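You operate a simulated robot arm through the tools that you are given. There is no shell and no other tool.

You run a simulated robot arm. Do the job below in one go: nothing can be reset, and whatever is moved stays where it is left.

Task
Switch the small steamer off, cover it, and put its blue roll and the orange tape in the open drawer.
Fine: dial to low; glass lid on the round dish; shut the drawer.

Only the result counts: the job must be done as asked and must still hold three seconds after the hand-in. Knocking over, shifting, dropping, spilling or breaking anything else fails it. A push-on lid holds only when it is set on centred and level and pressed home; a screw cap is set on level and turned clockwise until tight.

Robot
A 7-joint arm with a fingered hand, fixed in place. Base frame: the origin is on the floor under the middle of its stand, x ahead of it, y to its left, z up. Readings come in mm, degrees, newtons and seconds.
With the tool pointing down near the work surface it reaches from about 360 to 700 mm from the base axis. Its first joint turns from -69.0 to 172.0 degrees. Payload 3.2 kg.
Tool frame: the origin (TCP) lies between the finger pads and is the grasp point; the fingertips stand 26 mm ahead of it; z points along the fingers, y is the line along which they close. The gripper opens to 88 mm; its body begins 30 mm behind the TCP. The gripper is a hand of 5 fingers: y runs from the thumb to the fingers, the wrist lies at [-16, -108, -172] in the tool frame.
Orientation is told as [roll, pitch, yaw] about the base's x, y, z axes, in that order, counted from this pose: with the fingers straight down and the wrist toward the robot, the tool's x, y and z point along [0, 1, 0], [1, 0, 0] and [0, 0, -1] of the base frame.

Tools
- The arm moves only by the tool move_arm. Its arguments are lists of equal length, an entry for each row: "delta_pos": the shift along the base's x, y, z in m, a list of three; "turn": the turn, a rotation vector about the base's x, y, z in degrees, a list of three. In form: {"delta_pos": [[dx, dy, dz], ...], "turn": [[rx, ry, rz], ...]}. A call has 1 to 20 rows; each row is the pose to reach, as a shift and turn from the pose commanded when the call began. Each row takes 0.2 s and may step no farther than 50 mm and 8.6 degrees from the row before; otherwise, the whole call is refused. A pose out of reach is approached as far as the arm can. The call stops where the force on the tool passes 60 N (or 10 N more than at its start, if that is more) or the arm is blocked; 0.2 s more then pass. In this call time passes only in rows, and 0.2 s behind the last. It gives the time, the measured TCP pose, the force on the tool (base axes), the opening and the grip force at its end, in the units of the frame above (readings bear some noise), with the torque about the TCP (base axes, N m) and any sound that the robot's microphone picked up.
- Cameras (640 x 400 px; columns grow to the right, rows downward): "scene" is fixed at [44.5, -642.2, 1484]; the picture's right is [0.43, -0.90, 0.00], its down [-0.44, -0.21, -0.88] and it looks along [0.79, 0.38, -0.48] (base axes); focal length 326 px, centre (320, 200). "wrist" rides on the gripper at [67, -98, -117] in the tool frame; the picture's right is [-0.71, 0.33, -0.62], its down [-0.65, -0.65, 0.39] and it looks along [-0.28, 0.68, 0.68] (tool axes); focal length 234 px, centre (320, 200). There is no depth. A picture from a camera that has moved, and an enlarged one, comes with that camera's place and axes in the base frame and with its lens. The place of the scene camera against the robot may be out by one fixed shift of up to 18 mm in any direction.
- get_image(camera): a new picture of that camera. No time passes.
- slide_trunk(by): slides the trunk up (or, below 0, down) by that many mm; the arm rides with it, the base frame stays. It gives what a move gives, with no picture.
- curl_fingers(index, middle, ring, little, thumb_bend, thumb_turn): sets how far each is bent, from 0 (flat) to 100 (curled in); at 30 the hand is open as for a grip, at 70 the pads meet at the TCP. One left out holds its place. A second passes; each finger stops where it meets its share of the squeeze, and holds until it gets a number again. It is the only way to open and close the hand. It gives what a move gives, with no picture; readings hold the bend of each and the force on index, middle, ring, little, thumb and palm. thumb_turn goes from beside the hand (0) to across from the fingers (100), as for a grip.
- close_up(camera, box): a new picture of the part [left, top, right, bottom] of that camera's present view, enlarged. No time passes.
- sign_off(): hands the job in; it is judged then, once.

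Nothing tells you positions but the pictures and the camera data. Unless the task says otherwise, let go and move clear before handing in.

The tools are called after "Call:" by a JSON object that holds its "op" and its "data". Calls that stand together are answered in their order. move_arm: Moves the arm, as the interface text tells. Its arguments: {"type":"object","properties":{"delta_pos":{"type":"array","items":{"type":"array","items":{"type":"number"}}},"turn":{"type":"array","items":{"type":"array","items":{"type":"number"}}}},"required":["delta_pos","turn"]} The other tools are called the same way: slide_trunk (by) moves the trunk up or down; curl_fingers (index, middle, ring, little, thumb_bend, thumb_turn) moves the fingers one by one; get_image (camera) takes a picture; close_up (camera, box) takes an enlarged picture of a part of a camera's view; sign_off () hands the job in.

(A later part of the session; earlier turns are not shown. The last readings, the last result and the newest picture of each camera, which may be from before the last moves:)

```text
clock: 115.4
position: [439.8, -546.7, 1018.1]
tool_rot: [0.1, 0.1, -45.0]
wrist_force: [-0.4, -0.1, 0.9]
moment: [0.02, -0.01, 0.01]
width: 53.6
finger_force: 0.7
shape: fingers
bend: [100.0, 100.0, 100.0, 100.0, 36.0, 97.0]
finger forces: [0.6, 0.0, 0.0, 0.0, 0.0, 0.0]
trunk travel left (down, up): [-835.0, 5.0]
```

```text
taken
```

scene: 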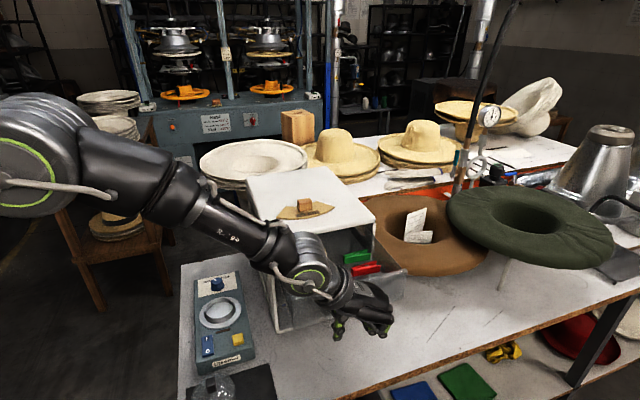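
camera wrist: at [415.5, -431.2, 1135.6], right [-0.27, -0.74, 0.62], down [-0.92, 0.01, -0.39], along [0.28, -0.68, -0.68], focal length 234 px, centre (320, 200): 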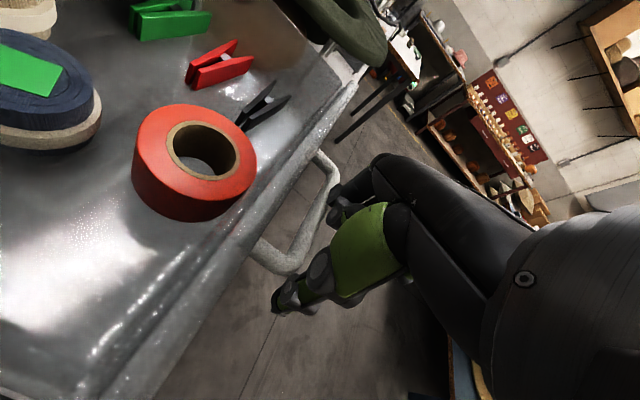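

The drawer slides in sync with the hand and its contents are stable. I'll continue pushing.

Call:
{"op": "move_arm", "data": {"delta_pos": [[0.0035, 0.0035, 0], [0.007, 0.007, 0], [0.0106, 0.0106, 0], [0.0141, 0.0141, 0], [0.0177, 0.0177, 0], [0.0212, 0.0212, 0], [0.0247, 0.0247, 0], [0.0283, 0.0283, 0], [0.0318, 0.0318, 0], [0.0354, 0.0354, 0], [0.0389, 0.0389, 0], [0.0424, 0.0424, 0], [0.046, 0.046, 0], [0.0495, 0.0495, 0], [0.053, 0.053, 0], [0.0566, 0.0566, 0], [0.0601, 0.0601, 0], [0.0636, 0.0636, 0], [0.0636, 0.0636, 0]], "turn": [[0, 0, 0], [0, 0, 0], [0, 0, 0], [0, 0, 0], [0, 0, 0], [0, 0, 0], [0, 0, 0], [0, 0, 0], [0, 0, 0], [0, 0, 0], [0, 0, 0], [0, 0, 0], [0, 0, 0], [0, 0, 0], [0, 0, 0], [0, 0, 0], [0, 0, 0], [0, 0, 0], [0, 0, 0]]}}

Call:
{"op": "get_image", "data": {"camera": "wrist"}}

Call:
{"op": "get_image", "data": {"camera": "scene"}}

```text
clock: 119.4
position: [502.5, -484.9, 1019.1]
tool_rot: [0.1, 0.1, -45.1]
wrist_force: [-1.4, -0.2, 0.4]
moment: [0.0, -0.02, 0.0]
width: 53.5
finger_force: 0.2
shape: fingers
bend: [100.0, 100.0, 100.0, 100.0, 36.0, 97.0]
finger forces: [0.3, 0.0, 0.0, 0.0, 0.1, 0.1]
trunk travel left (down, up): [-835.0, 5.0]
```

```text
taken
camera wrist: at [479.4, -368.5, 1135.3], right [-0.27, -0.74, 0.62], down [-0.92, 0.01, -0.39], along [0.28, -0.68, -0.68], focal length 234 px, centre (320, 200)
```

wrist: 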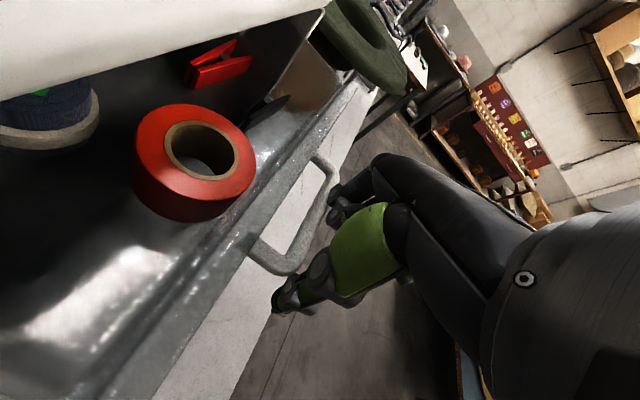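

```text
taken
```

scene: 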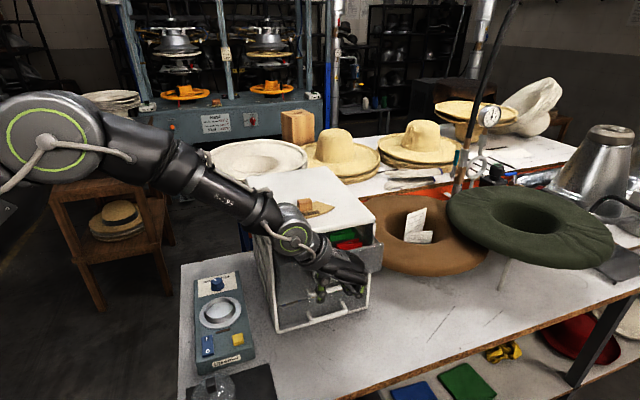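

The drawer is mostly in. Before the last stretch I'll check clearance between the wrist and the cabinet top.

Call:
{"op": "close_up", "data": {"camera": "scene", "box": [240, 160, 400, 340]}}

Call:
{"op": "close_up", "data": {"camera": "wrist", "box": [0, 0, 360, 300]}}

```text
2.22 times, centred on (320, 250) of scene
camera zoom: at [44.5, -642.2, 1484.0], right [0.43, -0.9, 0.0], down [-0.44, -0.21, -0.88], along [0.79, 0.38, -0.48], focal length 724 px, centre (320, 89)
```

zoom: 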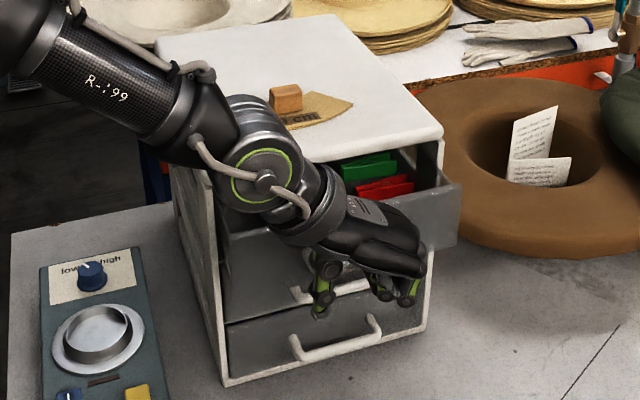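

```text
1.33 times, centred on (180, 150) of wrist
camera zoom: at [479.4, -368.5, 1135.3], right [-0.27, -0.74, 0.62], down [-0.92, 0.01, -0.39], along [0.28, -0.68, -0.68], focal length 312 px, centre (507, 267)
```

zoom: 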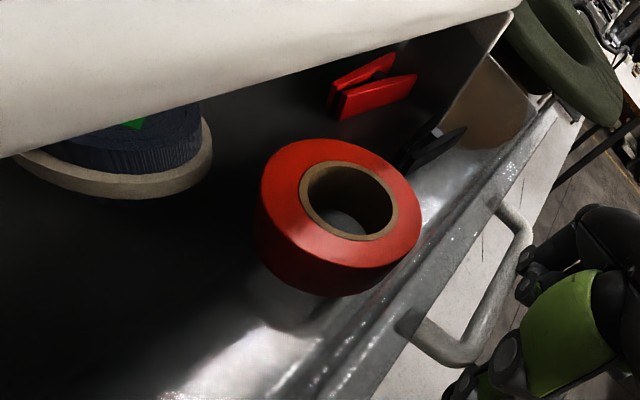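

There's clearance all round, and the closed lower drawer shows where flush is. I'll push another 40 mm, then finish with fine steps while watching the force.

Call:
{"op": "move_arm", "data": {"delta_pos": [[0.0035, 0.0035, 0], [0.007, 0.007, 0], [0.0106, 0.0106, 0], [0.0141, 0.0141, 0], [0.0177, 0.0177, 0], [0.0212, 0.0212, 0], [0.0247, 0.0247, 0], [0.0283, 0.0283, 0], [0.0283, 0.0283, 0], [0.0283, 0.0283, 0]], "turn": [[0, 0, 0], [0, 0, 0], [0, 0, 0], [0, 0, 0], [0, 0, 0], [0, 0, 0], [0, 0, 0], [0, 0, 0], [0, 0, 0], [0, 0, 0]]}}

Call:
{"op": "close_up", "data": {"camera": "scene", "box": [240, 160, 400, 340]}}

Call:
{"op": "get_image", "data": {"camera": "wrist"}}

```text
clock: 121.6
position: [531.0, -455.9, 1018.9]
tool_rot: [0.2, 0.1, -45.1]
wrist_force: [0.0, -0.5, 0.6]
moment: [-0.02, 0.03, -0.01]
width: 53.7
finger_force: 0.2
shape: fingers
bend: [100.0, 100.0, 100.0, 100.0, 36.0, 97.0]
finger forces: [0.2, 0.1, 0.1, 0.1, 0.1, 0.1]
trunk travel left (down, up): [-835.0, 5.0]
```

```text
2.22 times, centred on (320, 250) of scene
camera zoom: at [44.5, -642.2, 1484.0], right [0.43, -0.9, 0.0], down [-0.44, -0.21, -0.88], along [0.79, 0.38, -0.48], focal length 724 px, centre (320, 89)
```

zoom: 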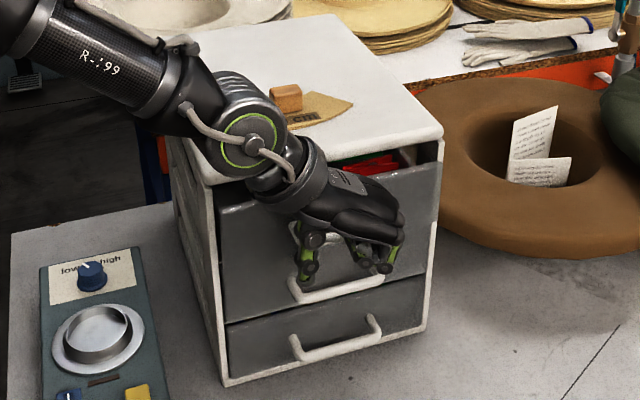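

```text
taken
camera wrist: at [507.8, -339.4, 1135.8], right [-0.27, -0.74, 0.62], down [-0.92, 0.01, -0.39], along [0.28, -0.68, -0.68], focal length 234 px, centre (320, 200)
```

wrist: 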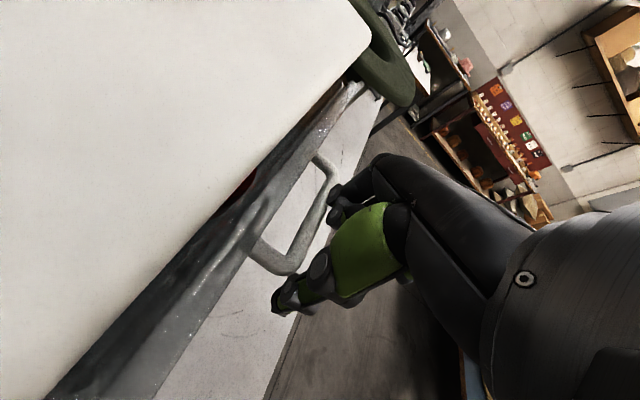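

Almost closed. I'll push the rest in small steps and watch the force.

Call:
{"op": "move_arm", "data": {"delta_pos": [[0.0021, 0.0021, 0], [0.0042, 0.0042, 0], [0.0064, 0.0064, 0], [0.0085, 0.0085, 0], [0.0106, 0.0106, 0], [0.0106, 0.0106, 0], [0.0106, 0.0106, 0]], "turn": [[0, 0, 0], [0, 0, 0], [0, 0, 0], [0, 0, 0], [0, 0, 0], [0, 0, 0], [0, 0, 0]]}}

Call:
{"op": "close_up", "data": {"camera": "scene", "box": [240, 200, 400, 340]}}

Call:
{"op": "get_image", "data": {"camera": "wrist"}}

```text
clock: 123.2
position: [541.6, -444.9, 1019.3]
tool_rot: [0.1, 0.0, -45.1]
wrist_force: [-0.4, -0.1, -0.6]
moment: [-0.01, 0.0, -0.04]
width: 53.4
finger_force: 0.5
shape: fingers
bend: [100.0, 100.0, 100.0, 100.0, 36.0, 97.0]
finger forces: [0.2, 0.0, 0.0, 0.0, 0.0, 0.0]
trunk travel left (down, up): [-835.0, 5.0]
```

```text
2.86 times, centred on (320, 270) of scene
camera zoom: at [44.5, -642.2, 1484.0], right [0.43, -0.9, 0.0], down [-0.44, -0.21, -0.88], along [0.79, 0.38, -0.48], focal length 931 px, centre (320, 0)
```

zoom: 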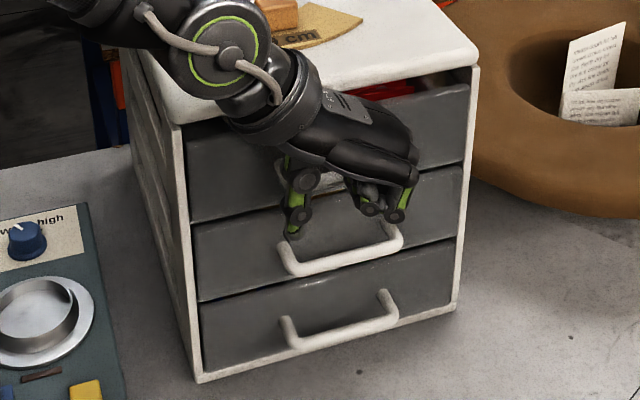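

```text
taken
camera wrist: at [518.2, -328.9, 1136.1], right [-0.27, -0.74, 0.62], down [-0.92, 0.01, -0.39], along [0.28, -0.68, -0.68], focal length 234 px, centre (320, 200)
```

wrist: 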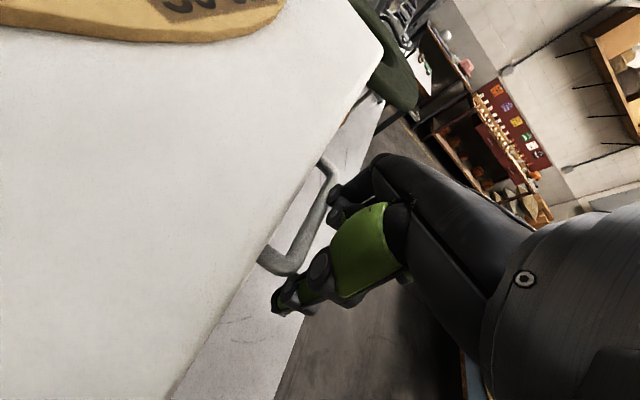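

Nearly flush with the frame. I'll continue in small steps until it stops.

Call:
{"op": "move_arm", "data": {"delta_pos": [[0.0014, 0.0014, 0], [0.0028, 0.0028, 0], [0.0042, 0.0042, 0], [0.0057, 0.0057, 0], [0.0057, 0.0057, 0], [0.0057, 0.0057, 0]], "turn": [[0, 0, 0], [0, 0, 0], [0, 0, 0], [0, 0, 0], [0, 0, 0], [0, 0, 0]]}}

Call:
{"op": "close_up", "data": {"camera": "scene", "box": [240, 200, 400, 340]}}

```text
clock: 124.6
position: [544.7, -439.7, 1021.0]
tool_rot: [0.2, -0.2, -45.1]
wrist_force: [-3.2, -5.0, 8.1]
moment: [0.01, -0.23, -0.07]
width: 53.6
finger_force: 4.7
shape: fingers
bend: [100.0, 100.0, 100.0, 100.0, 36.0, 98.0]
finger forces: [9.5, 0.1, 0.0, 0.1, 0.8, 0.0]
trunk travel left (down, up): [-835.0, 5.0]
```

```text
2.86 times, centred on (320, 270) of scene
camera zoom: at [44.5, -642.2, 1484.0], right [0.43, -0.9, 0.0], down [-0.44, -0.21, -0.88], along [0.79, 0.38, -0.48], focal length 931 px, centre (320, 0)
```

zoom: 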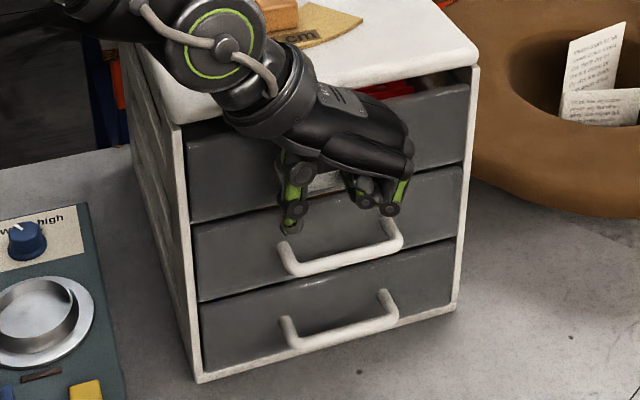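

There's resistance now (about 6 N horizontal) and the fronts look aligned. One more small push will confirm it's at its stop.

Call:
{"op": "move_arm", "data": {"delta_pos": [[0.0007, 0.0007, -0.001], [0.0014, 0.0014, -0.001], [0.0021, 0.0021, -0.001], [0.0021, 0.0021, -0.001]], "turn": [[0, 0, 0], [0, 0, 0], [0, 0, 0], [0, 0, 0]]}}

Call:
{"op": "close_up", "data": {"camera": "wrist", "box": [180, 100, 400, 330]}}

```text
clock: 125.6
position: [545.7, -438.0, 1021.3]
tool_rot: [0.3, -0.4, -45.1]
wrist_force: [-3.9, -7.5, 17.3]
moment: [-0.04, -0.4, 0.02]
width: 53.5
finger_force: 9.9
shape: fingers
bend: [100.0, 100.0, 100.0, 100.0, 36.0, 99.0]
finger forces: [17.1, 0.1, 0.0, 0.0, 2.8, 0.0]
trunk travel left (down, up): [-835.0, 5.0]
```

```text
1.74 times, centred on (290, 215) of wrist
camera zoom: at [522.1, -320.9, 1138.0], right [-0.27, -0.73, 0.62], down [-0.92, 0.0, -0.4], along [0.29, -0.68, -0.68], focal length 407 px, centre (372, 174)
```

zoom: 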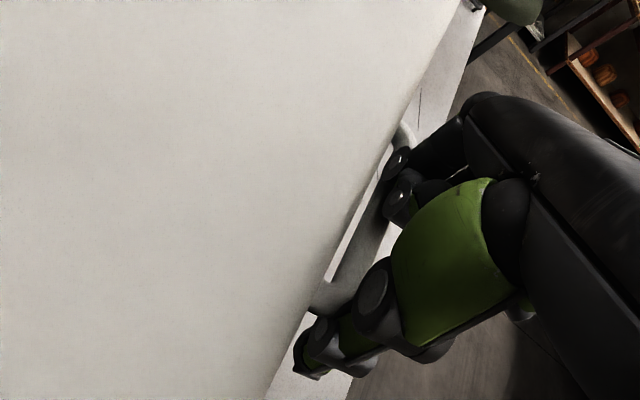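

It's firmly at its stop. I'll back away from the handle and look.

Call:
{"op": "move_arm", "data": {"delta_pos": [[-0.004, -0.004, 0.001], [-0.01, -0.01, 0.002], [-0.02, -0.02, 0.002], [-0.035, -0.035, 0.002], [-0.05, -0.05, 0.002], [-0.065, -0.065, 0.002], [-0.065, -0.065, 0.002], [-0.065, -0.065, 0.002]], "turn": [[0, 0, 0], [0, 0, 0], [0, 0, 0], [0, 0, 0], [0, 0, 0], [0, 0, 0], [0, 0, 0], [0, 0, 0]]}}

Call:
{"op": "get_image", "data": {"camera": "wrist"}}

Call:
{"op": "close_up", "data": {"camera": "scene", "box": [240, 160, 400, 340]}}

```text
clock: 127.4
position: [483.5, -501.9, 1020.8]
tool_rot: [0.2, -0.2, -45.0]
wrist_force: [-1.5, 0.4, 11.0]
moment: [-0.05, -0.26, -0.01]
width: 54.3
finger_force: 6.1
shape: fingers
bend: [100.0, 100.0, 100.0, 100.0, 36.0, 97.0]
finger forces: [11.0, 0.0, 0.1, 0.1, 0.5, 0.0]
trunk travel left (down, up): [-835.0, 5.0]
```

```text
taken
camera wrist: at [459.0, -385.6, 1137.9], right [-0.27, -0.73, 0.62], down [-0.92, 0.0, -0.39], along [0.28, -0.68, -0.68], focal length 234 px, centre (320, 200)
```

wrist: 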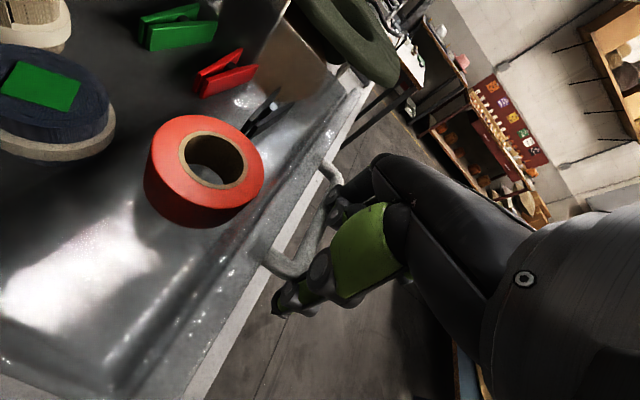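

```text
2.22 times, centred on (320, 250) of scene
camera zoom: at [44.5, -642.2, 1484.0], right [0.43, -0.9, 0.0], down [-0.44, -0.21, -0.88], along [0.79, 0.38, -0.48], focal length 724 px, centre (320, 89)
```

zoom: 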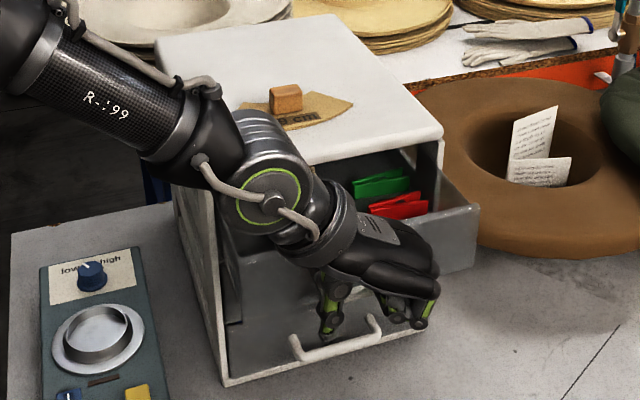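

The curled index hooked over the handle and pulled the drawer part way open again. I'll lift off the bar first, back off, and push again from lower down so nothing hooks.

Call:
{"op": "move_arm", "data": {"delta_pos": [[0, 0, 0.008], [0, 0, 0.02], [0, 0, 0.04], [0, 0, 0.055], [0, 0, 0.055], [0, 0, 0.055]], "turn": [[0, 0, 0], [0, 0, 0], [0, 0, 0], [0, 0, 0], [0, 0, 0], [0, 0, 0]]}}

Call:
{"op": "get_image", "data": {"camera": "wrist"}}

Call:
{"op": "close_up", "data": {"camera": "scene", "box": [240, 160, 400, 340]}}

```text
clock: 128.8
position: [483.1, -501.6, 1074.5]
tool_rot: [0.0, 0.0, -45.0]
wrist_force: [-0.4, 0.7, -0.4]
moment: [-0.01, 0.0, -0.02]
width: 54.0
finger_force: 0.1
shape: fingers
bend: [100.0, 100.0, 100.0, 100.0, 36.0, 97.0]
finger forces: [0.0, 0.0, 0.1, 0.0, 0.1, 0.0]
trunk travel left (down, up): [-835.0, 5.0]
```

```text
taken
camera wrist: at [460.8, -385.9, 1190.8], right [-0.27, -0.74, 0.62], down [-0.92, 0.01, -0.39], along [0.28, -0.68, -0.68], focal length 234 px, centre (320, 200)
```

wrist: 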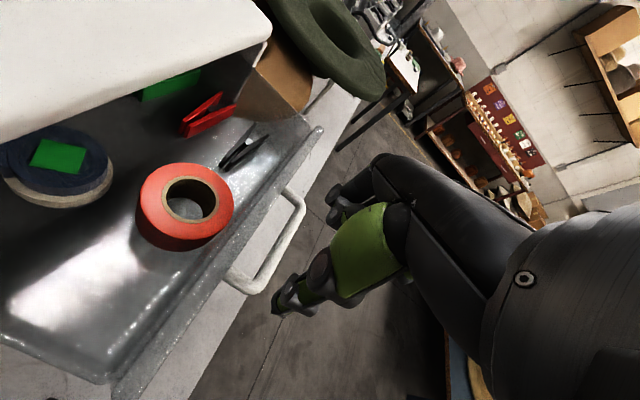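

```text
2.22 times, centred on (320, 250) of scene
camera zoom: at [44.5, -642.2, 1484.0], right [0.43, -0.9, 0.0], down [-0.44, -0.21, -0.88], along [0.79, 0.38, -0.48], focal length 724 px, centre (320, 89)
```

zoom: 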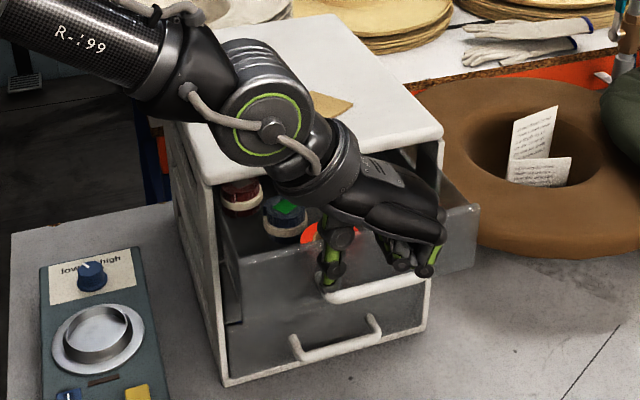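

I'm off the bar. I'll back up about 30 mm in front of it, go lower, and push again.

Call:
{"op": "move_arm", "data": {"delta_pos": [[-0.008, -0.008, 0], [-0.016, -0.016, 0], [-0.022, -0.022, 0], [-0.022, -0.022, -0.02], [-0.022, -0.022, -0.045], [-0.022, -0.022, -0.07], [-0.022, -0.022, -0.07], [-0.022, -0.022, -0.07]], "turn": [[0, 0, 0], [0, 0, 0], [0, 0, 0], [0, 0, 0], [0, 0, 0], [0, 0, 0], [0, 0, 0], [0, 0, 0]]}}

Call:
{"op": "get_image", "data": {"camera": "wrist"}}

Call:
{"op": "close_up", "data": {"camera": "scene", "box": [280, 220, 400, 340]}}

```text
clock: 130.6
position: [459.2, -523.0, 1004.1]
tool_rot: [0.2, 0.0, -45.2]
wrist_force: [-0.2, 0.0, -0.7]
moment: [0.01, -0.01, -0.03]
width: 53.8
finger_force: 0.2
shape: fingers
bend: [100.0, 100.0, 100.0, 100.0, 36.0, 97.0]
finger forces: [0.0, 0.0, 0.0, 0.1, 0.1, 0.1]
trunk travel left (down, up): [-835.0, 5.0]
```

```text
taken
camera wrist: at [438.0, -407.5, 1120.8], right [-0.27, -0.74, 0.62], down [-0.92, 0.01, -0.39], along [0.28, -0.68, -0.68], focal length 234 px, centre (320, 200)
```

wrist: 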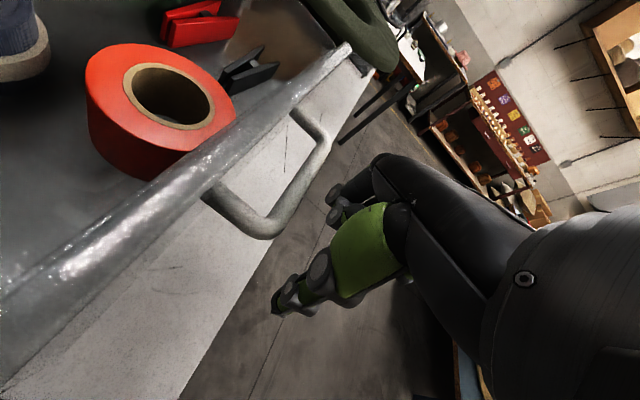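

```text
3.33 times, centred on (340, 280) of scene
camera zoom: at [44.5, -642.2, 1484.0], right [0.43, -0.9, 0.0], down [-0.44, -0.21, -0.88], along [0.79, 0.38, -0.48], focal length 1086 px, centre (253, -67)
```

zoom: 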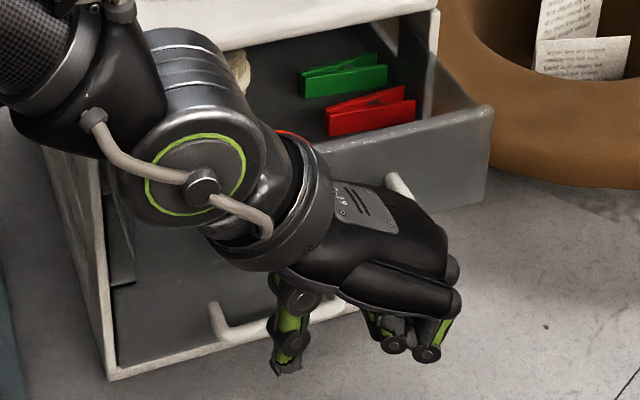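

Call:
{"op": "move_arm", "data": {"delta_pos": [[0.0035, 0.0035, 0], [0.007, 0.007, 0], [0.0106, 0.0106, 0], [0.0141, 0.0141, 0], [0.0177, 0.0177, 0], [0.0212, 0.0212, 0], [0.0247, 0.0247, 0], [0.0283, 0.0283, 0], [0.0318, 0.0318, 0], [0.0354, 0.0354, 0], [0.0389, 0.0389, 0], [0.0424, 0.0424, 0], [0.046, 0.046, 0], [0.0495, 0.0495, 0], [0.053, 0.053, 0], [0.0566, 0.0566, 0], [0.0601, 0.0601, 0], [0.0636, 0.0636, 0], [0.0672, 0.0672, 0], [0.0672, 0.0672, 0]], "turn": [[0, 0, 0], [0, 0, 0], [0, 0, 0], [0, 0, 0], [0, 0, 0], [0, 0, 0], [0, 0, 0], [0, 0, 0], [0, 0, 0], [0, 0, 0], [0, 0, 0], [0, 0, 0], [0, 0, 0], [0, 0, 0], [0, 0, 0], [0, 0, 0], [0, 0, 0], [0, 0, 0], [0, 0, 0], [0, 0, 0]]}}

Call:
{"op": "get_image", "data": {"camera": "wrist"}}

Call:
{"op": "close_up", "data": {"camera": "scene", "box": [240, 180, 400, 340]}}

```text
clock: 134.8
position: [530.0, -457.5, 1004.5]
tool_rot: [0.1, 0.0, -45.0]
wrist_force: [0.6, -0.2, 0.0]
moment: [-0.02, 0.0, 0.0]
width: 54.0
finger_force: 0.0
shape: fingers
bend: [100.0, 100.0, 100.0, 100.0, 36.0, 97.0]
finger forces: [0.1, 0.1, 0.0, 0.0, 0.0, 0.1]
trunk travel left (down, up): [-835.0, 5.0]
```

```text
taken
camera wrist: at [506.3, -341.7, 1121.6], right [-0.27, -0.74, 0.62], down [-0.92, 0.01, -0.39], along [0.28, -0.68, -0.68], focal length 234 px, centre (320, 200)
```

wrist: 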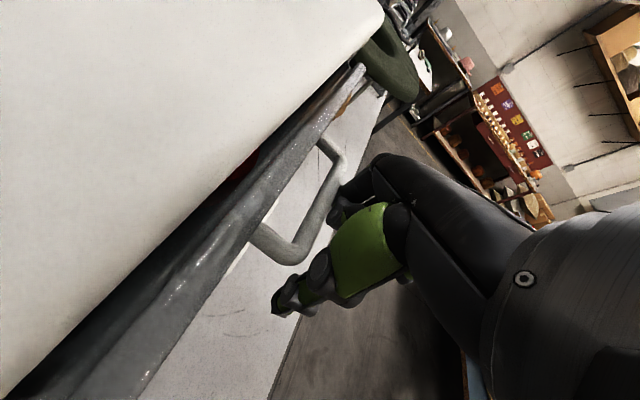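

```text
2.50 times, centred on (320, 260) of scene
camera zoom: at [44.5, -642.2, 1484.0], right [0.43, -0.9, 0.0], down [-0.44, -0.21, -0.88], along [0.79, 0.38, -0.48], focal length 815 px, centre (320, 50)
```

zoom: 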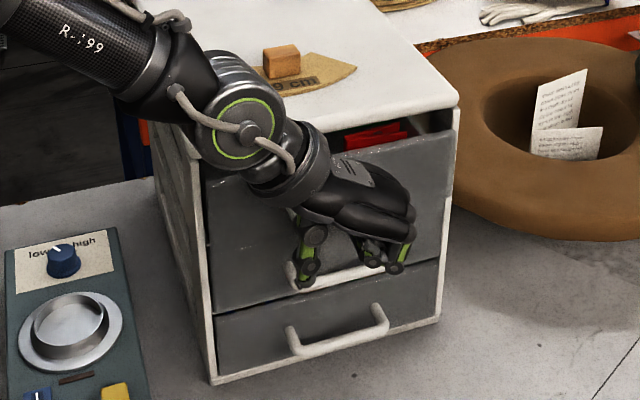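

The drawer is sliding in again without hooking. I'll finish with small steps.

Call:
{"op": "move_arm", "data": {"delta_pos": [[0.0021, 0.0021, 0], [0.0042, 0.0042, 0], [0.0064, 0.0064, 0], [0.0085, 0.0085, 0], [0.0106, 0.0106, 0], [0.0127, 0.0127, 0], [0.0127, 0.0127, 0], [0.0127, 0.0127, 0]], "turn": [[0, 0, 0], [0, 0, 0], [0, 0, 0], [0, 0, 0], [0, 0, 0], [0, 0, 0], [0, 0, 0], [0, 0, 0]]}}

Call:
{"op": "close_up", "data": {"camera": "scene", "box": [260, 200, 380, 320]}}

Call:
{"op": "close_up", "data": {"camera": "wrist", "box": [140, 60, 400, 330]}}

```text
clock: 136.6
position: [539.8, -448.4, 1005.3]
tool_rot: [0.2, 0.1, -45.2]
wrist_force: [-7.1, -7.2, 0.5]
moment: [0.17, -0.2, -0.24]
width: 54.0
finger_force: 5.1
shape: fingers
bend: [100.0, 100.0, 100.0, 100.0, 36.0, 97.0]
finger forces: [11.0, 0.0, 0.0, 0.0, 0.1, 0.1]
trunk travel left (down, up): [-835.0, 5.0]
```

```text
3.33 times, centred on (320, 260) of scene
camera zoom: at [44.5, -642.2, 1484.0], right [0.43, -0.9, 0.0], down [-0.44, -0.21, -0.88], along [0.79, 0.38, -0.48], focal length 1086 px, centre (320, 0)
```

zoom: 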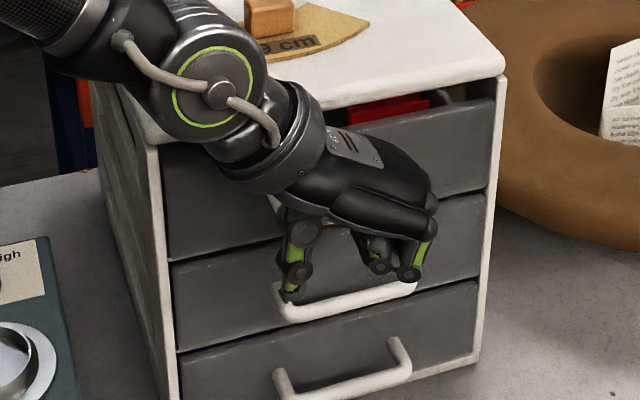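

```text
1.48 times, centred on (270, 195) of wrist
camera zoom: at [516.5, -331.7, 1121.9], right [-0.27, -0.74, 0.62], down [-0.92, 0.01, -0.39], along [0.28, -0.68, -0.68], focal length 347 px, centre (394, 207)
```

zoom: 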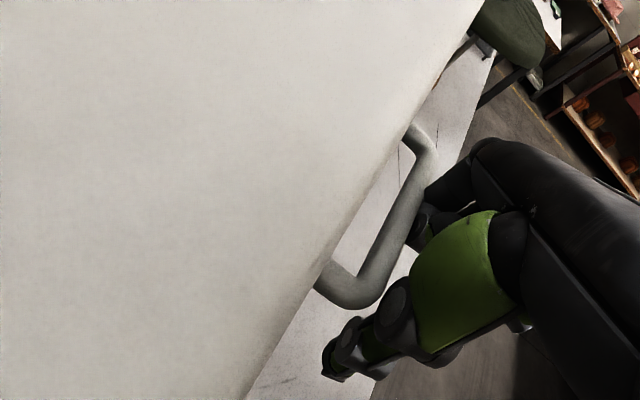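

A clean 10 N horizontal reaction shows the drawer is at its stop. I'll add one slightly firmer push, then back straight off.

Call:
{"op": "move_arm", "data": {"delta_pos": [[0.0014, 0.0014, 0], [0.0028, 0.0028, 0], [0.0028, 0.0028, 0], [0.0028, 0.0028, 0]], "turn": [[0, 0, 0], [0, 0, 0], [0, 0, 0], [0, 0, 0]]}}

Call:
{"op": "move_arm", "data": {"delta_pos": [[-0.005, -0.005, 0], [-0.01, -0.01, 0], [-0.018, -0.018, 0], [-0.03, -0.03, 0], [-0.045, -0.045, 0], [-0.045, -0.045, 0], [-0.045, -0.045, 0]], "turn": [[0, 0, 0], [0, 0, 0], [0, 0, 0], [0, 0, 0], [0, 0, 0], [0, 0, 0], [0, 0, 0]]}}

Call:
{"op": "get_image", "data": {"camera": "wrist"}}

Call:
{"op": "close_up", "data": {"camera": "scene", "box": [240, 180, 400, 340]}}

```text
clock: 137.6
position: [539.3, -447.5, 1005.8]
tool_rot: [0.3, 0.0, -45.3]
wrist_force: [-14.9, -13.6, -0.7]
moment: [0.3, -0.28, -0.4]
width: 54.1
finger_force: 10.6
shape: fingers
bend: [100.0, 100.0, 100.0, 100.0, 36.0, 97.0]
finger forces: [21.1, 0.1, 0.0, 0.0, 0.0, 0.1]
trunk travel left (down, up): [-835.0, 5.0]
```

```text
clock: 139.2
position: [499.1, -487.2, 1003.4]
tool_rot: [0.1, -0.1, -45.1]
wrist_force: [0.1, 0.0, 0.0]
moment: [0.01, -0.02, -0.04]
width: 53.9
finger_force: 0.0
shape: fingers
bend: [100.0, 100.0, 100.0, 100.0, 36.0, 97.0]
finger forces: [0.1, 0.0, 0.0, 0.0, 0.1, 0.0]
trunk travel left (down, up): [-835.0, 5.0]
```

```text
taken
camera wrist: at [476.0, -370.9, 1120.7], right [-0.27, -0.74, 0.62], down [-0.92, 0.01, -0.39], along [0.28, -0.68, -0.68], focal length 234 px, centre (320, 200)
```

wrist: 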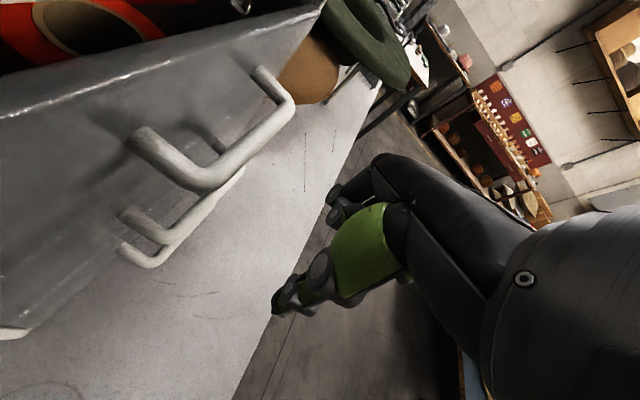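

```text
2.50 times, centred on (320, 260) of scene
camera zoom: at [44.5, -642.2, 1484.0], right [0.43, -0.9, 0.0], down [-0.44, -0.21, -0.88], along [0.79, 0.38, -0.48], focal length 815 px, centre (320, 50)
```

zoom: 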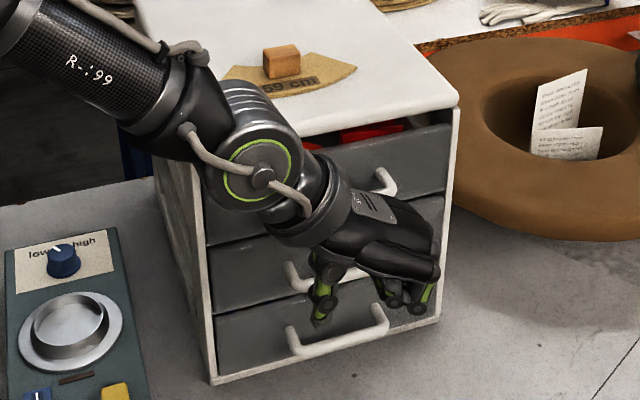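

The drawer stays shut, flush with the others. Now for the lid: I'll bring the trunk back down and move along the bench front towards the mat.

Call:
{"op": "slide_trunk", "data": {"by": -60}}

Call:
{"op": "move_arm", "data": {"delta_pos": [[-0.02, -0.015, 0.005], [-0.045, -0.03, 0.01], [-0.07, -0.045, 0.01], [-0.095, -0.06, 0.01], [-0.12, -0.075, 0.01], [-0.12, -0.06, 0.01], [-0.12, -0.06, 0.01]], "turn": [[0, 0, 0], [0, 0, 0], [0, 0, 0], [0, 0, 0], [0, 0, 0], [0, 0, 0], [0, 0, 0]]}}

Call:
{"op": "get_image", "data": {"camera": "scene"}}

Call:
{"op": "get_image", "data": {"camera": "wrist"}}

```text
clock: 140.2
position: [499.2, -488.0, 943.5]
tool_rot: [0.2, 0.0, -45.1]
wrist_force: [-1.2, -0.7, -0.1]
moment: [0.0, 0.01, 0.0]
width: 54.0
finger_force: 0.1
shape: fingers
bend: [100.0, 100.0, 100.0, 100.0, 36.0, 97.0]
finger forces: [0.0, 0.1, 0.0, 0.0, 0.0, 0.0]
trunk travel left (down, up): [-775.0, 65.0]
```

```text
clock: 141.8
position: [379.1, -546.8, 953.1]
tool_rot: [0.2, -0.1, -45.1]
wrist_force: [0.7, -0.1, 0.3]
moment: [0.03, -0.03, -0.01]
width: 54.0
finger_force: 0.0
shape: fingers
bend: [100.0, 100.0, 100.0, 100.0, 36.0, 97.0]
finger forces: [0.0, 0.1, 0.0, 0.0, 0.0, 0.0]
trunk travel left (down, up): [-775.0, 65.0]
```

```text
taken
```

scene: 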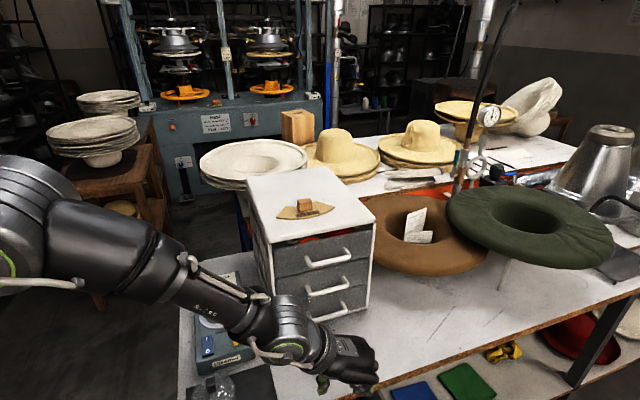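

```text
taken
camera wrist: at [356.3, -430.7, 1070.1], right [-0.27, -0.74, 0.62], down [-0.92, 0.01, -0.39], along [0.28, -0.68, -0.68], focal length 234 px, centre (320, 200)
```

wrist: 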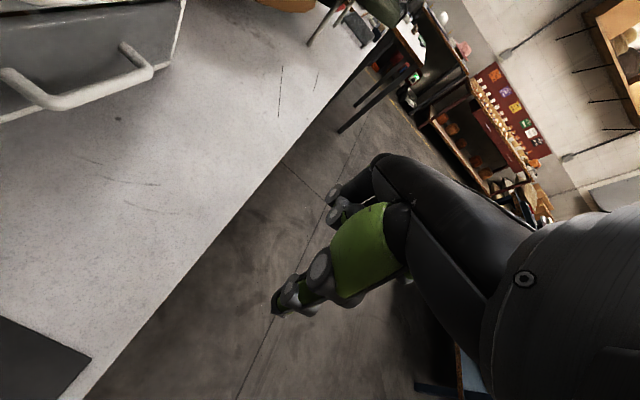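

Call:
{"op": "close_up", "data": {"camera": "scene", "box": [245, 200, 385, 330]}}

Call:
{"op": "close_up", "data": {"camera": "scene", "box": [280, 215, 380, 275]}}

```text
3.08 times, centred on (315, 265) of scene
camera zoom: at [44.5, -642.2, 1484.0], right [0.43, -0.9, 0.0], down [-0.44, -0.21, -0.88], along [0.79, 0.38, -0.48], focal length 1003 px, centre (335, 0)
```

zoom: 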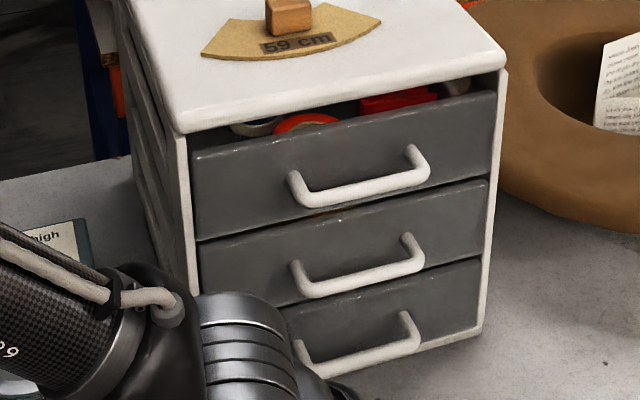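

```text
6.40 times, centred on (330, 245) of scene
camera zoom: at [44.5, -642.2, 1484.0], right [0.43, -0.9, 0.0], down [-0.44, -0.21, -0.88], along [0.79, 0.38, -0.48], focal length 2086 px, centre (256, -88)
```

zoom: 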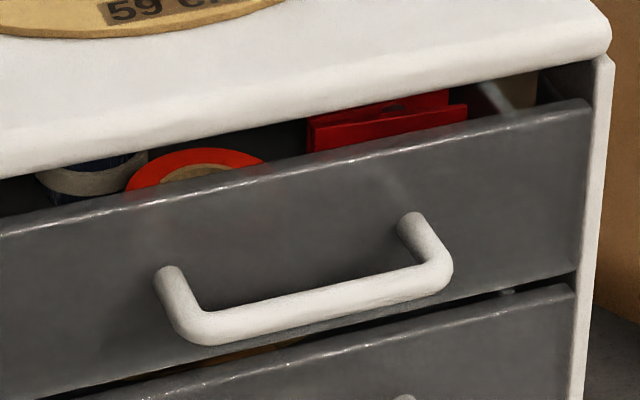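

The drawer is shut flush, with the roll and tape inside. Next I'll move toward the lid on the mat for a good look.

Call:
{"op": "move_arm", "data": {"delta_pos": [[-0.01, 0.03, 0.02], [-0.02, 0.06, 0.04], [-0.03, 0.09, 0.047], [-0.04, 0.12, 0.047], [-0.049, 0.147, 0.047], [-0.049, 0.147, 0.047], [-0.049, 0.147, 0.047]], "turn": [[0, 0, 0], [0, 0, 0], [0, 0, 0], [0, 0, 0], [0, 0, 0], [0, 0, 0], [0, 0, 0]]}}

Call:
{"op": "get_image", "data": {"camera": "wrist"}}

Call:
{"op": "get_image", "data": {"camera": "scene"}}

```text
clock: 143.4
position: [329.4, -400.2, 999.9]
tool_rot: [0.2, -0.1, -45.2]
wrist_force: [0.0, -0.6, 0.3]
moment: [-0.01, -0.01, 0.03]
width: 53.9
finger_force: 0.0
shape: fingers
bend: [100.0, 100.0, 100.0, 100.0, 36.0, 97.0]
finger forces: [0.0, 0.1, 0.0, 0.0, 0.0, 0.0]
trunk travel left (down, up): [-775.0, 65.0]
```

```text
taken
camera wrist: at [307.2, -283.7, 1117.5], right [-0.27, -0.73, 0.62], down [-0.92, 0.0, -0.39], along [0.28, -0.68, -0.68], focal length 234 px, centre (320, 200)
```

wrist: 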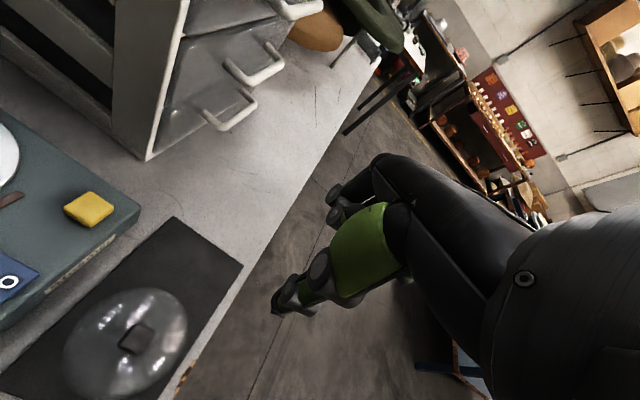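

```text
taken
```

scene: 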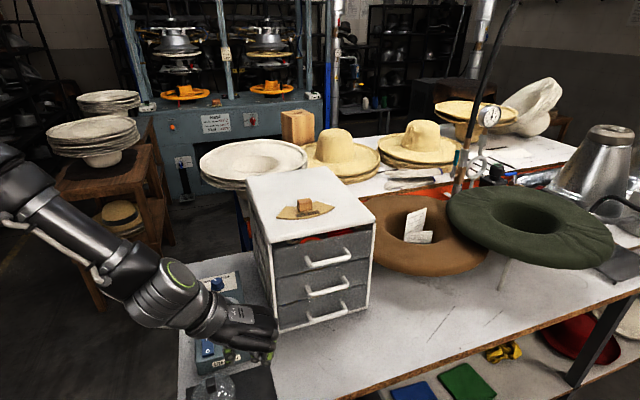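

The lid with its dark square knob is now in view on the black mat. I'll take close-ups to measure it.

Call:
{"op": "close_up", "data": {"camera": "wrist", "box": [40, 270, 220, 400]}}

Call:
{"op": "close_up", "data": {"camera": "scene", "box": [180, 350, 280, 400]}}

Call:
{"op": "close_up", "data": {"camera": "scene", "box": [190, 285, 250, 345]}}

```text
3.08 times, centred on (130, 335) of wrist
camera zoom: at [307.2, -283.7, 1117.5], right [-0.27, -0.73, 0.62], down [-0.92, 0.0, -0.39], along [0.28, -0.68, -0.68], focal length 720 px, centre (905, -215)
```

zoom: 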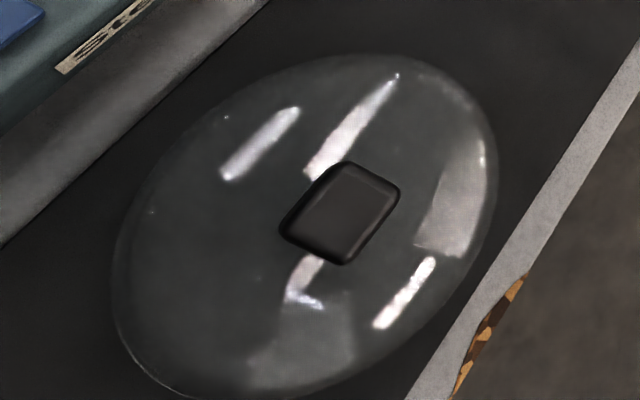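

```text
6.40 times, centred on (230, 375) of scene
camera zoom: at [44.5, -642.2, 1484.0], right [0.43, -0.9, 0.0], down [-0.44, -0.21, -0.88], along [0.79, 0.38, -0.48], focal length 2086 px, centre (896, -920)
```

zoom: 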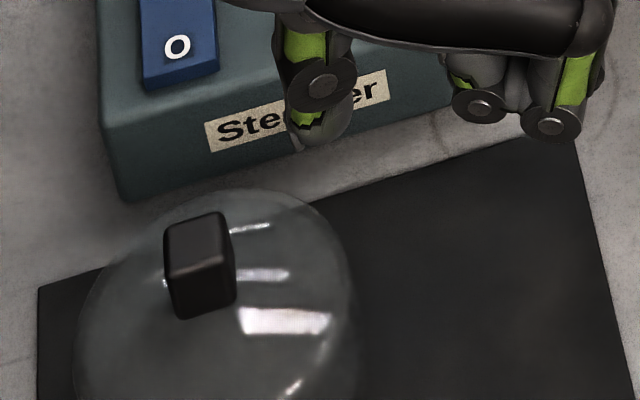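

```text
6.67 times, centred on (220, 315) of scene
camera zoom: at [44.5, -642.2, 1484.0], right [0.43, -0.9, 0.0], down [-0.44, -0.21, -0.88], along [0.79, 0.38, -0.48], focal length 2172 px, centre (987, -567)
```

zoom: 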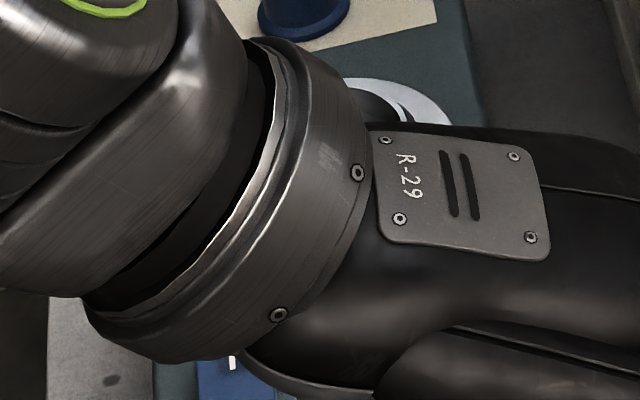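

The lid's knob is about 16 mm square, centred at about (298, -301), top z≈877, with its faces aligned to the bench. I'll open the tripod fingers and move above it.

Call:
{"op": "curl_fingers", "data": {"index": 45, "middle": 45, "thumb_bend": 45}}

Call:
{"op": "move_arm", "data": {"delta_pos": [[-0.006, 0.02, 0], [-0.012, 0.04, -0.005], [-0.018, 0.06, -0.015], [-0.024, 0.08, -0.025], [-0.0303, 0.0976, -0.035], [-0.0303, 0.0976, -0.035], [-0.0303, 0.0976, -0.035], [-0.0303, 0.0976, -0.035]], "turn": [[0, 0, 0], [0, 0, 0], [0, 0, 0], [0, 0, 0], [0, 0, 0], [0, 0, 0], [0, 0, 0], [0, 0, 0]]}}

Call:
{"op": "get_image", "data": {"camera": "wrist"}}

Call:
{"op": "close_up", "data": {"camera": "scene", "box": [180, 300, 300, 400]}}

```text
clock: 144.4
position: [331.0, -400.8, 1000.8]
tool_rot: [0.1, 0.1, -45.1]
wrist_force: [0.2, 0.1, 0.1]
moment: [0.02, -0.01, 0.01]
width: 56.4
finger_force: 0.0
shape: fingers
bend: [45.0, 45.0, 100.0, 100.0, 45.0, 97.0]
finger forces: [0.0, 0.0, 0.1, 0.0, 0.0, 0.0]
trunk travel left (down, up): [-775.0, 65.0]
```

```text
clock: 146.2
position: [355.2, -336.9, 962.6]
tool_rot: [0.1, 0.0, -45.2]
wrist_force: [0.1, -1.1, -0.2]
moment: [0.01, -0.01, -0.04]
width: 56.6
finger_force: 0.1
shape: fingers
bend: [45.0, 45.0, 100.0, 100.0, 45.0, 97.0]
finger forces: [0.0, 0.2, 0.0, 0.1, 0.0, 0.0]
out of reach, approached as far as the arm can: row 2, 3, 4, 5, 6, 7, 8
trunk travel left (down, up): [-775.0, 65.0]
```

```text
taken
camera wrist: at [333.1, -220.6, 1079.6], right [-0.27, -0.74, 0.62], down [-0.92, 0.01, -0.39], along [0.28, -0.68, -0.68], focal length 234 px, centre (320, 200)
```

wrist: 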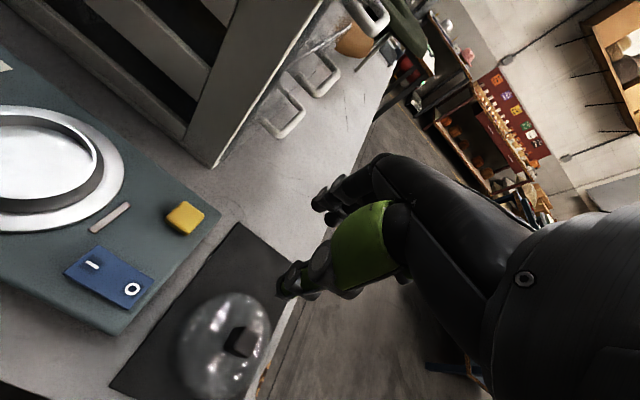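

```text
4.00 times, centred on (240, 350) of scene
camera zoom: at [44.5, -642.2, 1484.0], right [0.43, -0.9, 0.0], down [-0.44, -0.21, -0.88], along [0.79, 0.38, -0.48], focal length 1303 px, centre (640, -400)
```

zoom: 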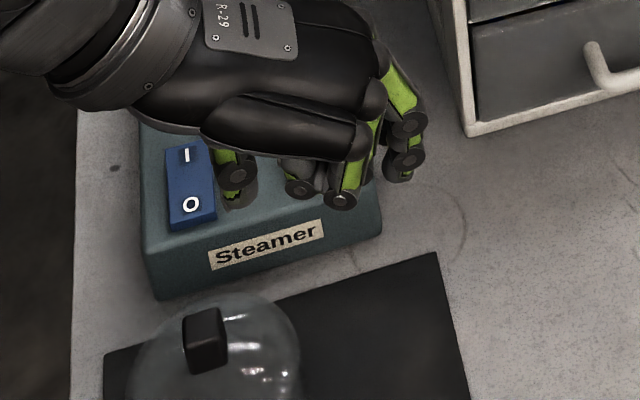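

At yaw -45 the lid is inside the arm's inner limit. Turning the hand to yaw +45 also faces the square knob and puts the wrist further out, so I'll try that here in free space.

Call:
{"op": "move_arm", "data": {"delta_pos": [[0, 0, 0.002], [0, 0, 0.004], [0, 0, 0.006], [0, 0, 0.01], [0, 0, 0.01], [0, 0, 0.01], [0, 0, 0.01], [0, 0, 0.01], [0, 0, 0.01], [0, 0, 0.01], [0, 0, 0.01], [0, 0, 0.01], [0, 0, 0.01], [0, 0, 0.01], [0, 0, 0.01]], "turn": [[0, 0, 7.5], [0, 0, 15], [0, 0, 22.5], [0, 0, 30], [0, 0, 37.5], [0, 0, 45], [0, 0, 52.5], [0, 0, 60], [0, 0, 67.5], [0, 0, 75], [0, 0, 82.5], [0, 0, 90], [0, 0, 90], [0, 0, 90], [0, 0, 90]]}}

Call:
{"op": "get_image", "data": {"camera": "wrist"}}

Call:
{"op": "get_image", "data": {"camera": "scene"}}

```text
clock: 149.4
position: [353.6, -336.7, 973.4]
tool_rot: [0.1, 0.0, 44.9]
wrist_force: [0.6, 0.8, 0.2]
moment: [-0.02, 0.0, -0.02]
width: 56.5
finger_force: 0.0
shape: fingers
bend: [45.0, 45.0, 100.0, 100.0, 45.0, 97.0]
finger forces: [0.1, 0.1, 0.1, 0.1, 0.0, 0.0]
trunk travel left (down, up): [-775.0, 65.0]
```

```text
taken
camera wrist: at [236.4, -358.5, 1090.3], right [0.74, -0.27, 0.62], down [0.0, -0.92, -0.39], along [0.68, 0.28, -0.68], focal length 234 px, centre (320, 200)
```

wrist: 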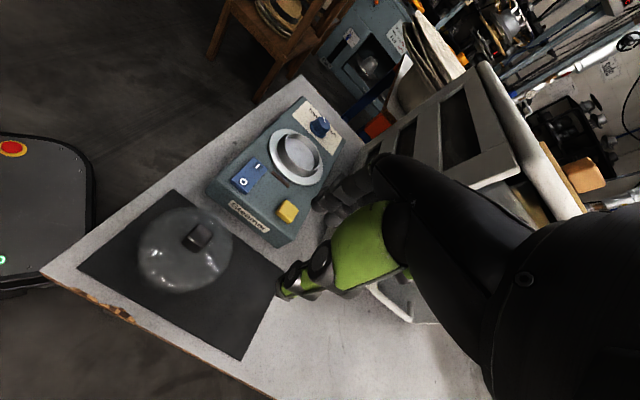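

```text
taken
```

scene: 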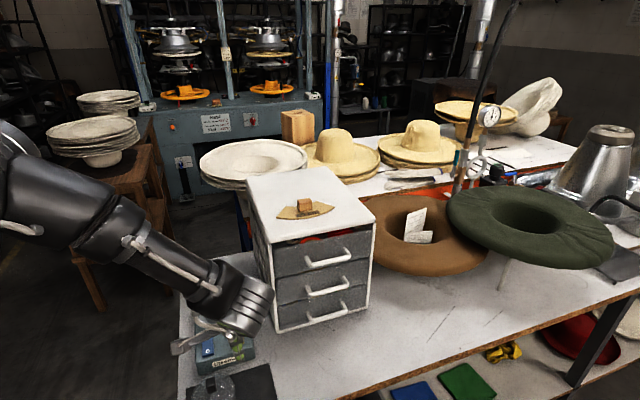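

Yaw +45 works well and gives a clear view of both the lid and the dish. I'll measure both from here.

Call:
{"op": "close_up", "data": {"camera": "wrist", "box": [120, 190, 260, 310]}}

Call:
{"op": "close_up", "data": {"camera": "wrist", "box": [250, 110, 350, 200]}}

Call:
{"op": "close_up", "data": {"camera": "scene", "box": [180, 330, 280, 400]}}

```text
3.33 times, centred on (190, 250) of wrist
camera zoom: at [236.4, -358.5, 1090.3], right [0.74, -0.27, 0.62], down [0.0, -0.92, -0.39], along [0.68, 0.28, -0.68], focal length 781 px, centre (753, 33)
```

zoom: 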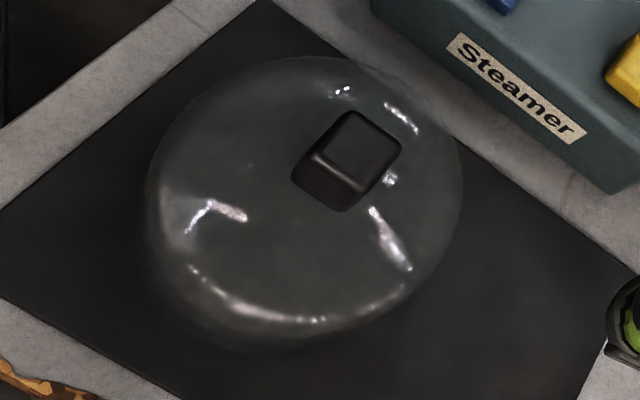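

```text
4.44 times, centred on (300, 155) of wrist
camera zoom: at [236.4, -358.5, 1090.3], right [0.74, -0.27, 0.62], down [0.0, -0.92, -0.39], along [0.68, 0.28, -0.68], focal length 1041 px, centre (409, 400)
```

zoom: 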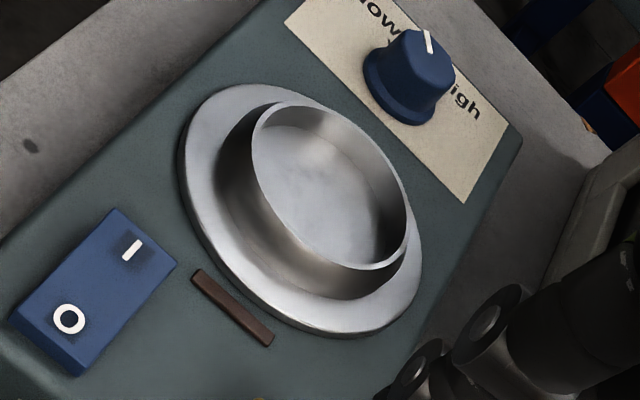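

```text
5.71 times, centred on (230, 365) of scene
camera zoom: at [44.5, -642.2, 1484.0], right [0.43, -0.9, 0.0], down [-0.44, -0.21, -0.88], along [0.79, 0.38, -0.48], focal length 1862 px, centre (834, -743)
```

zoom: 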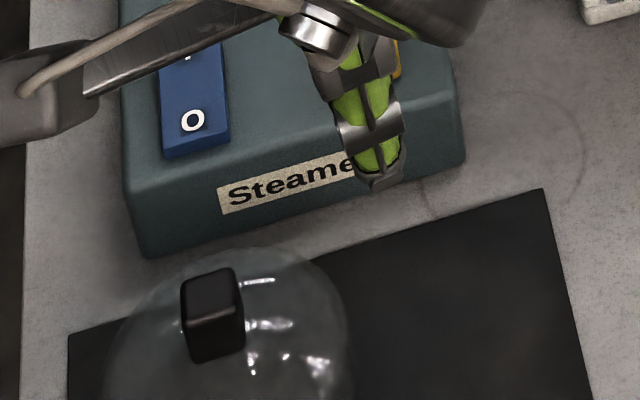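

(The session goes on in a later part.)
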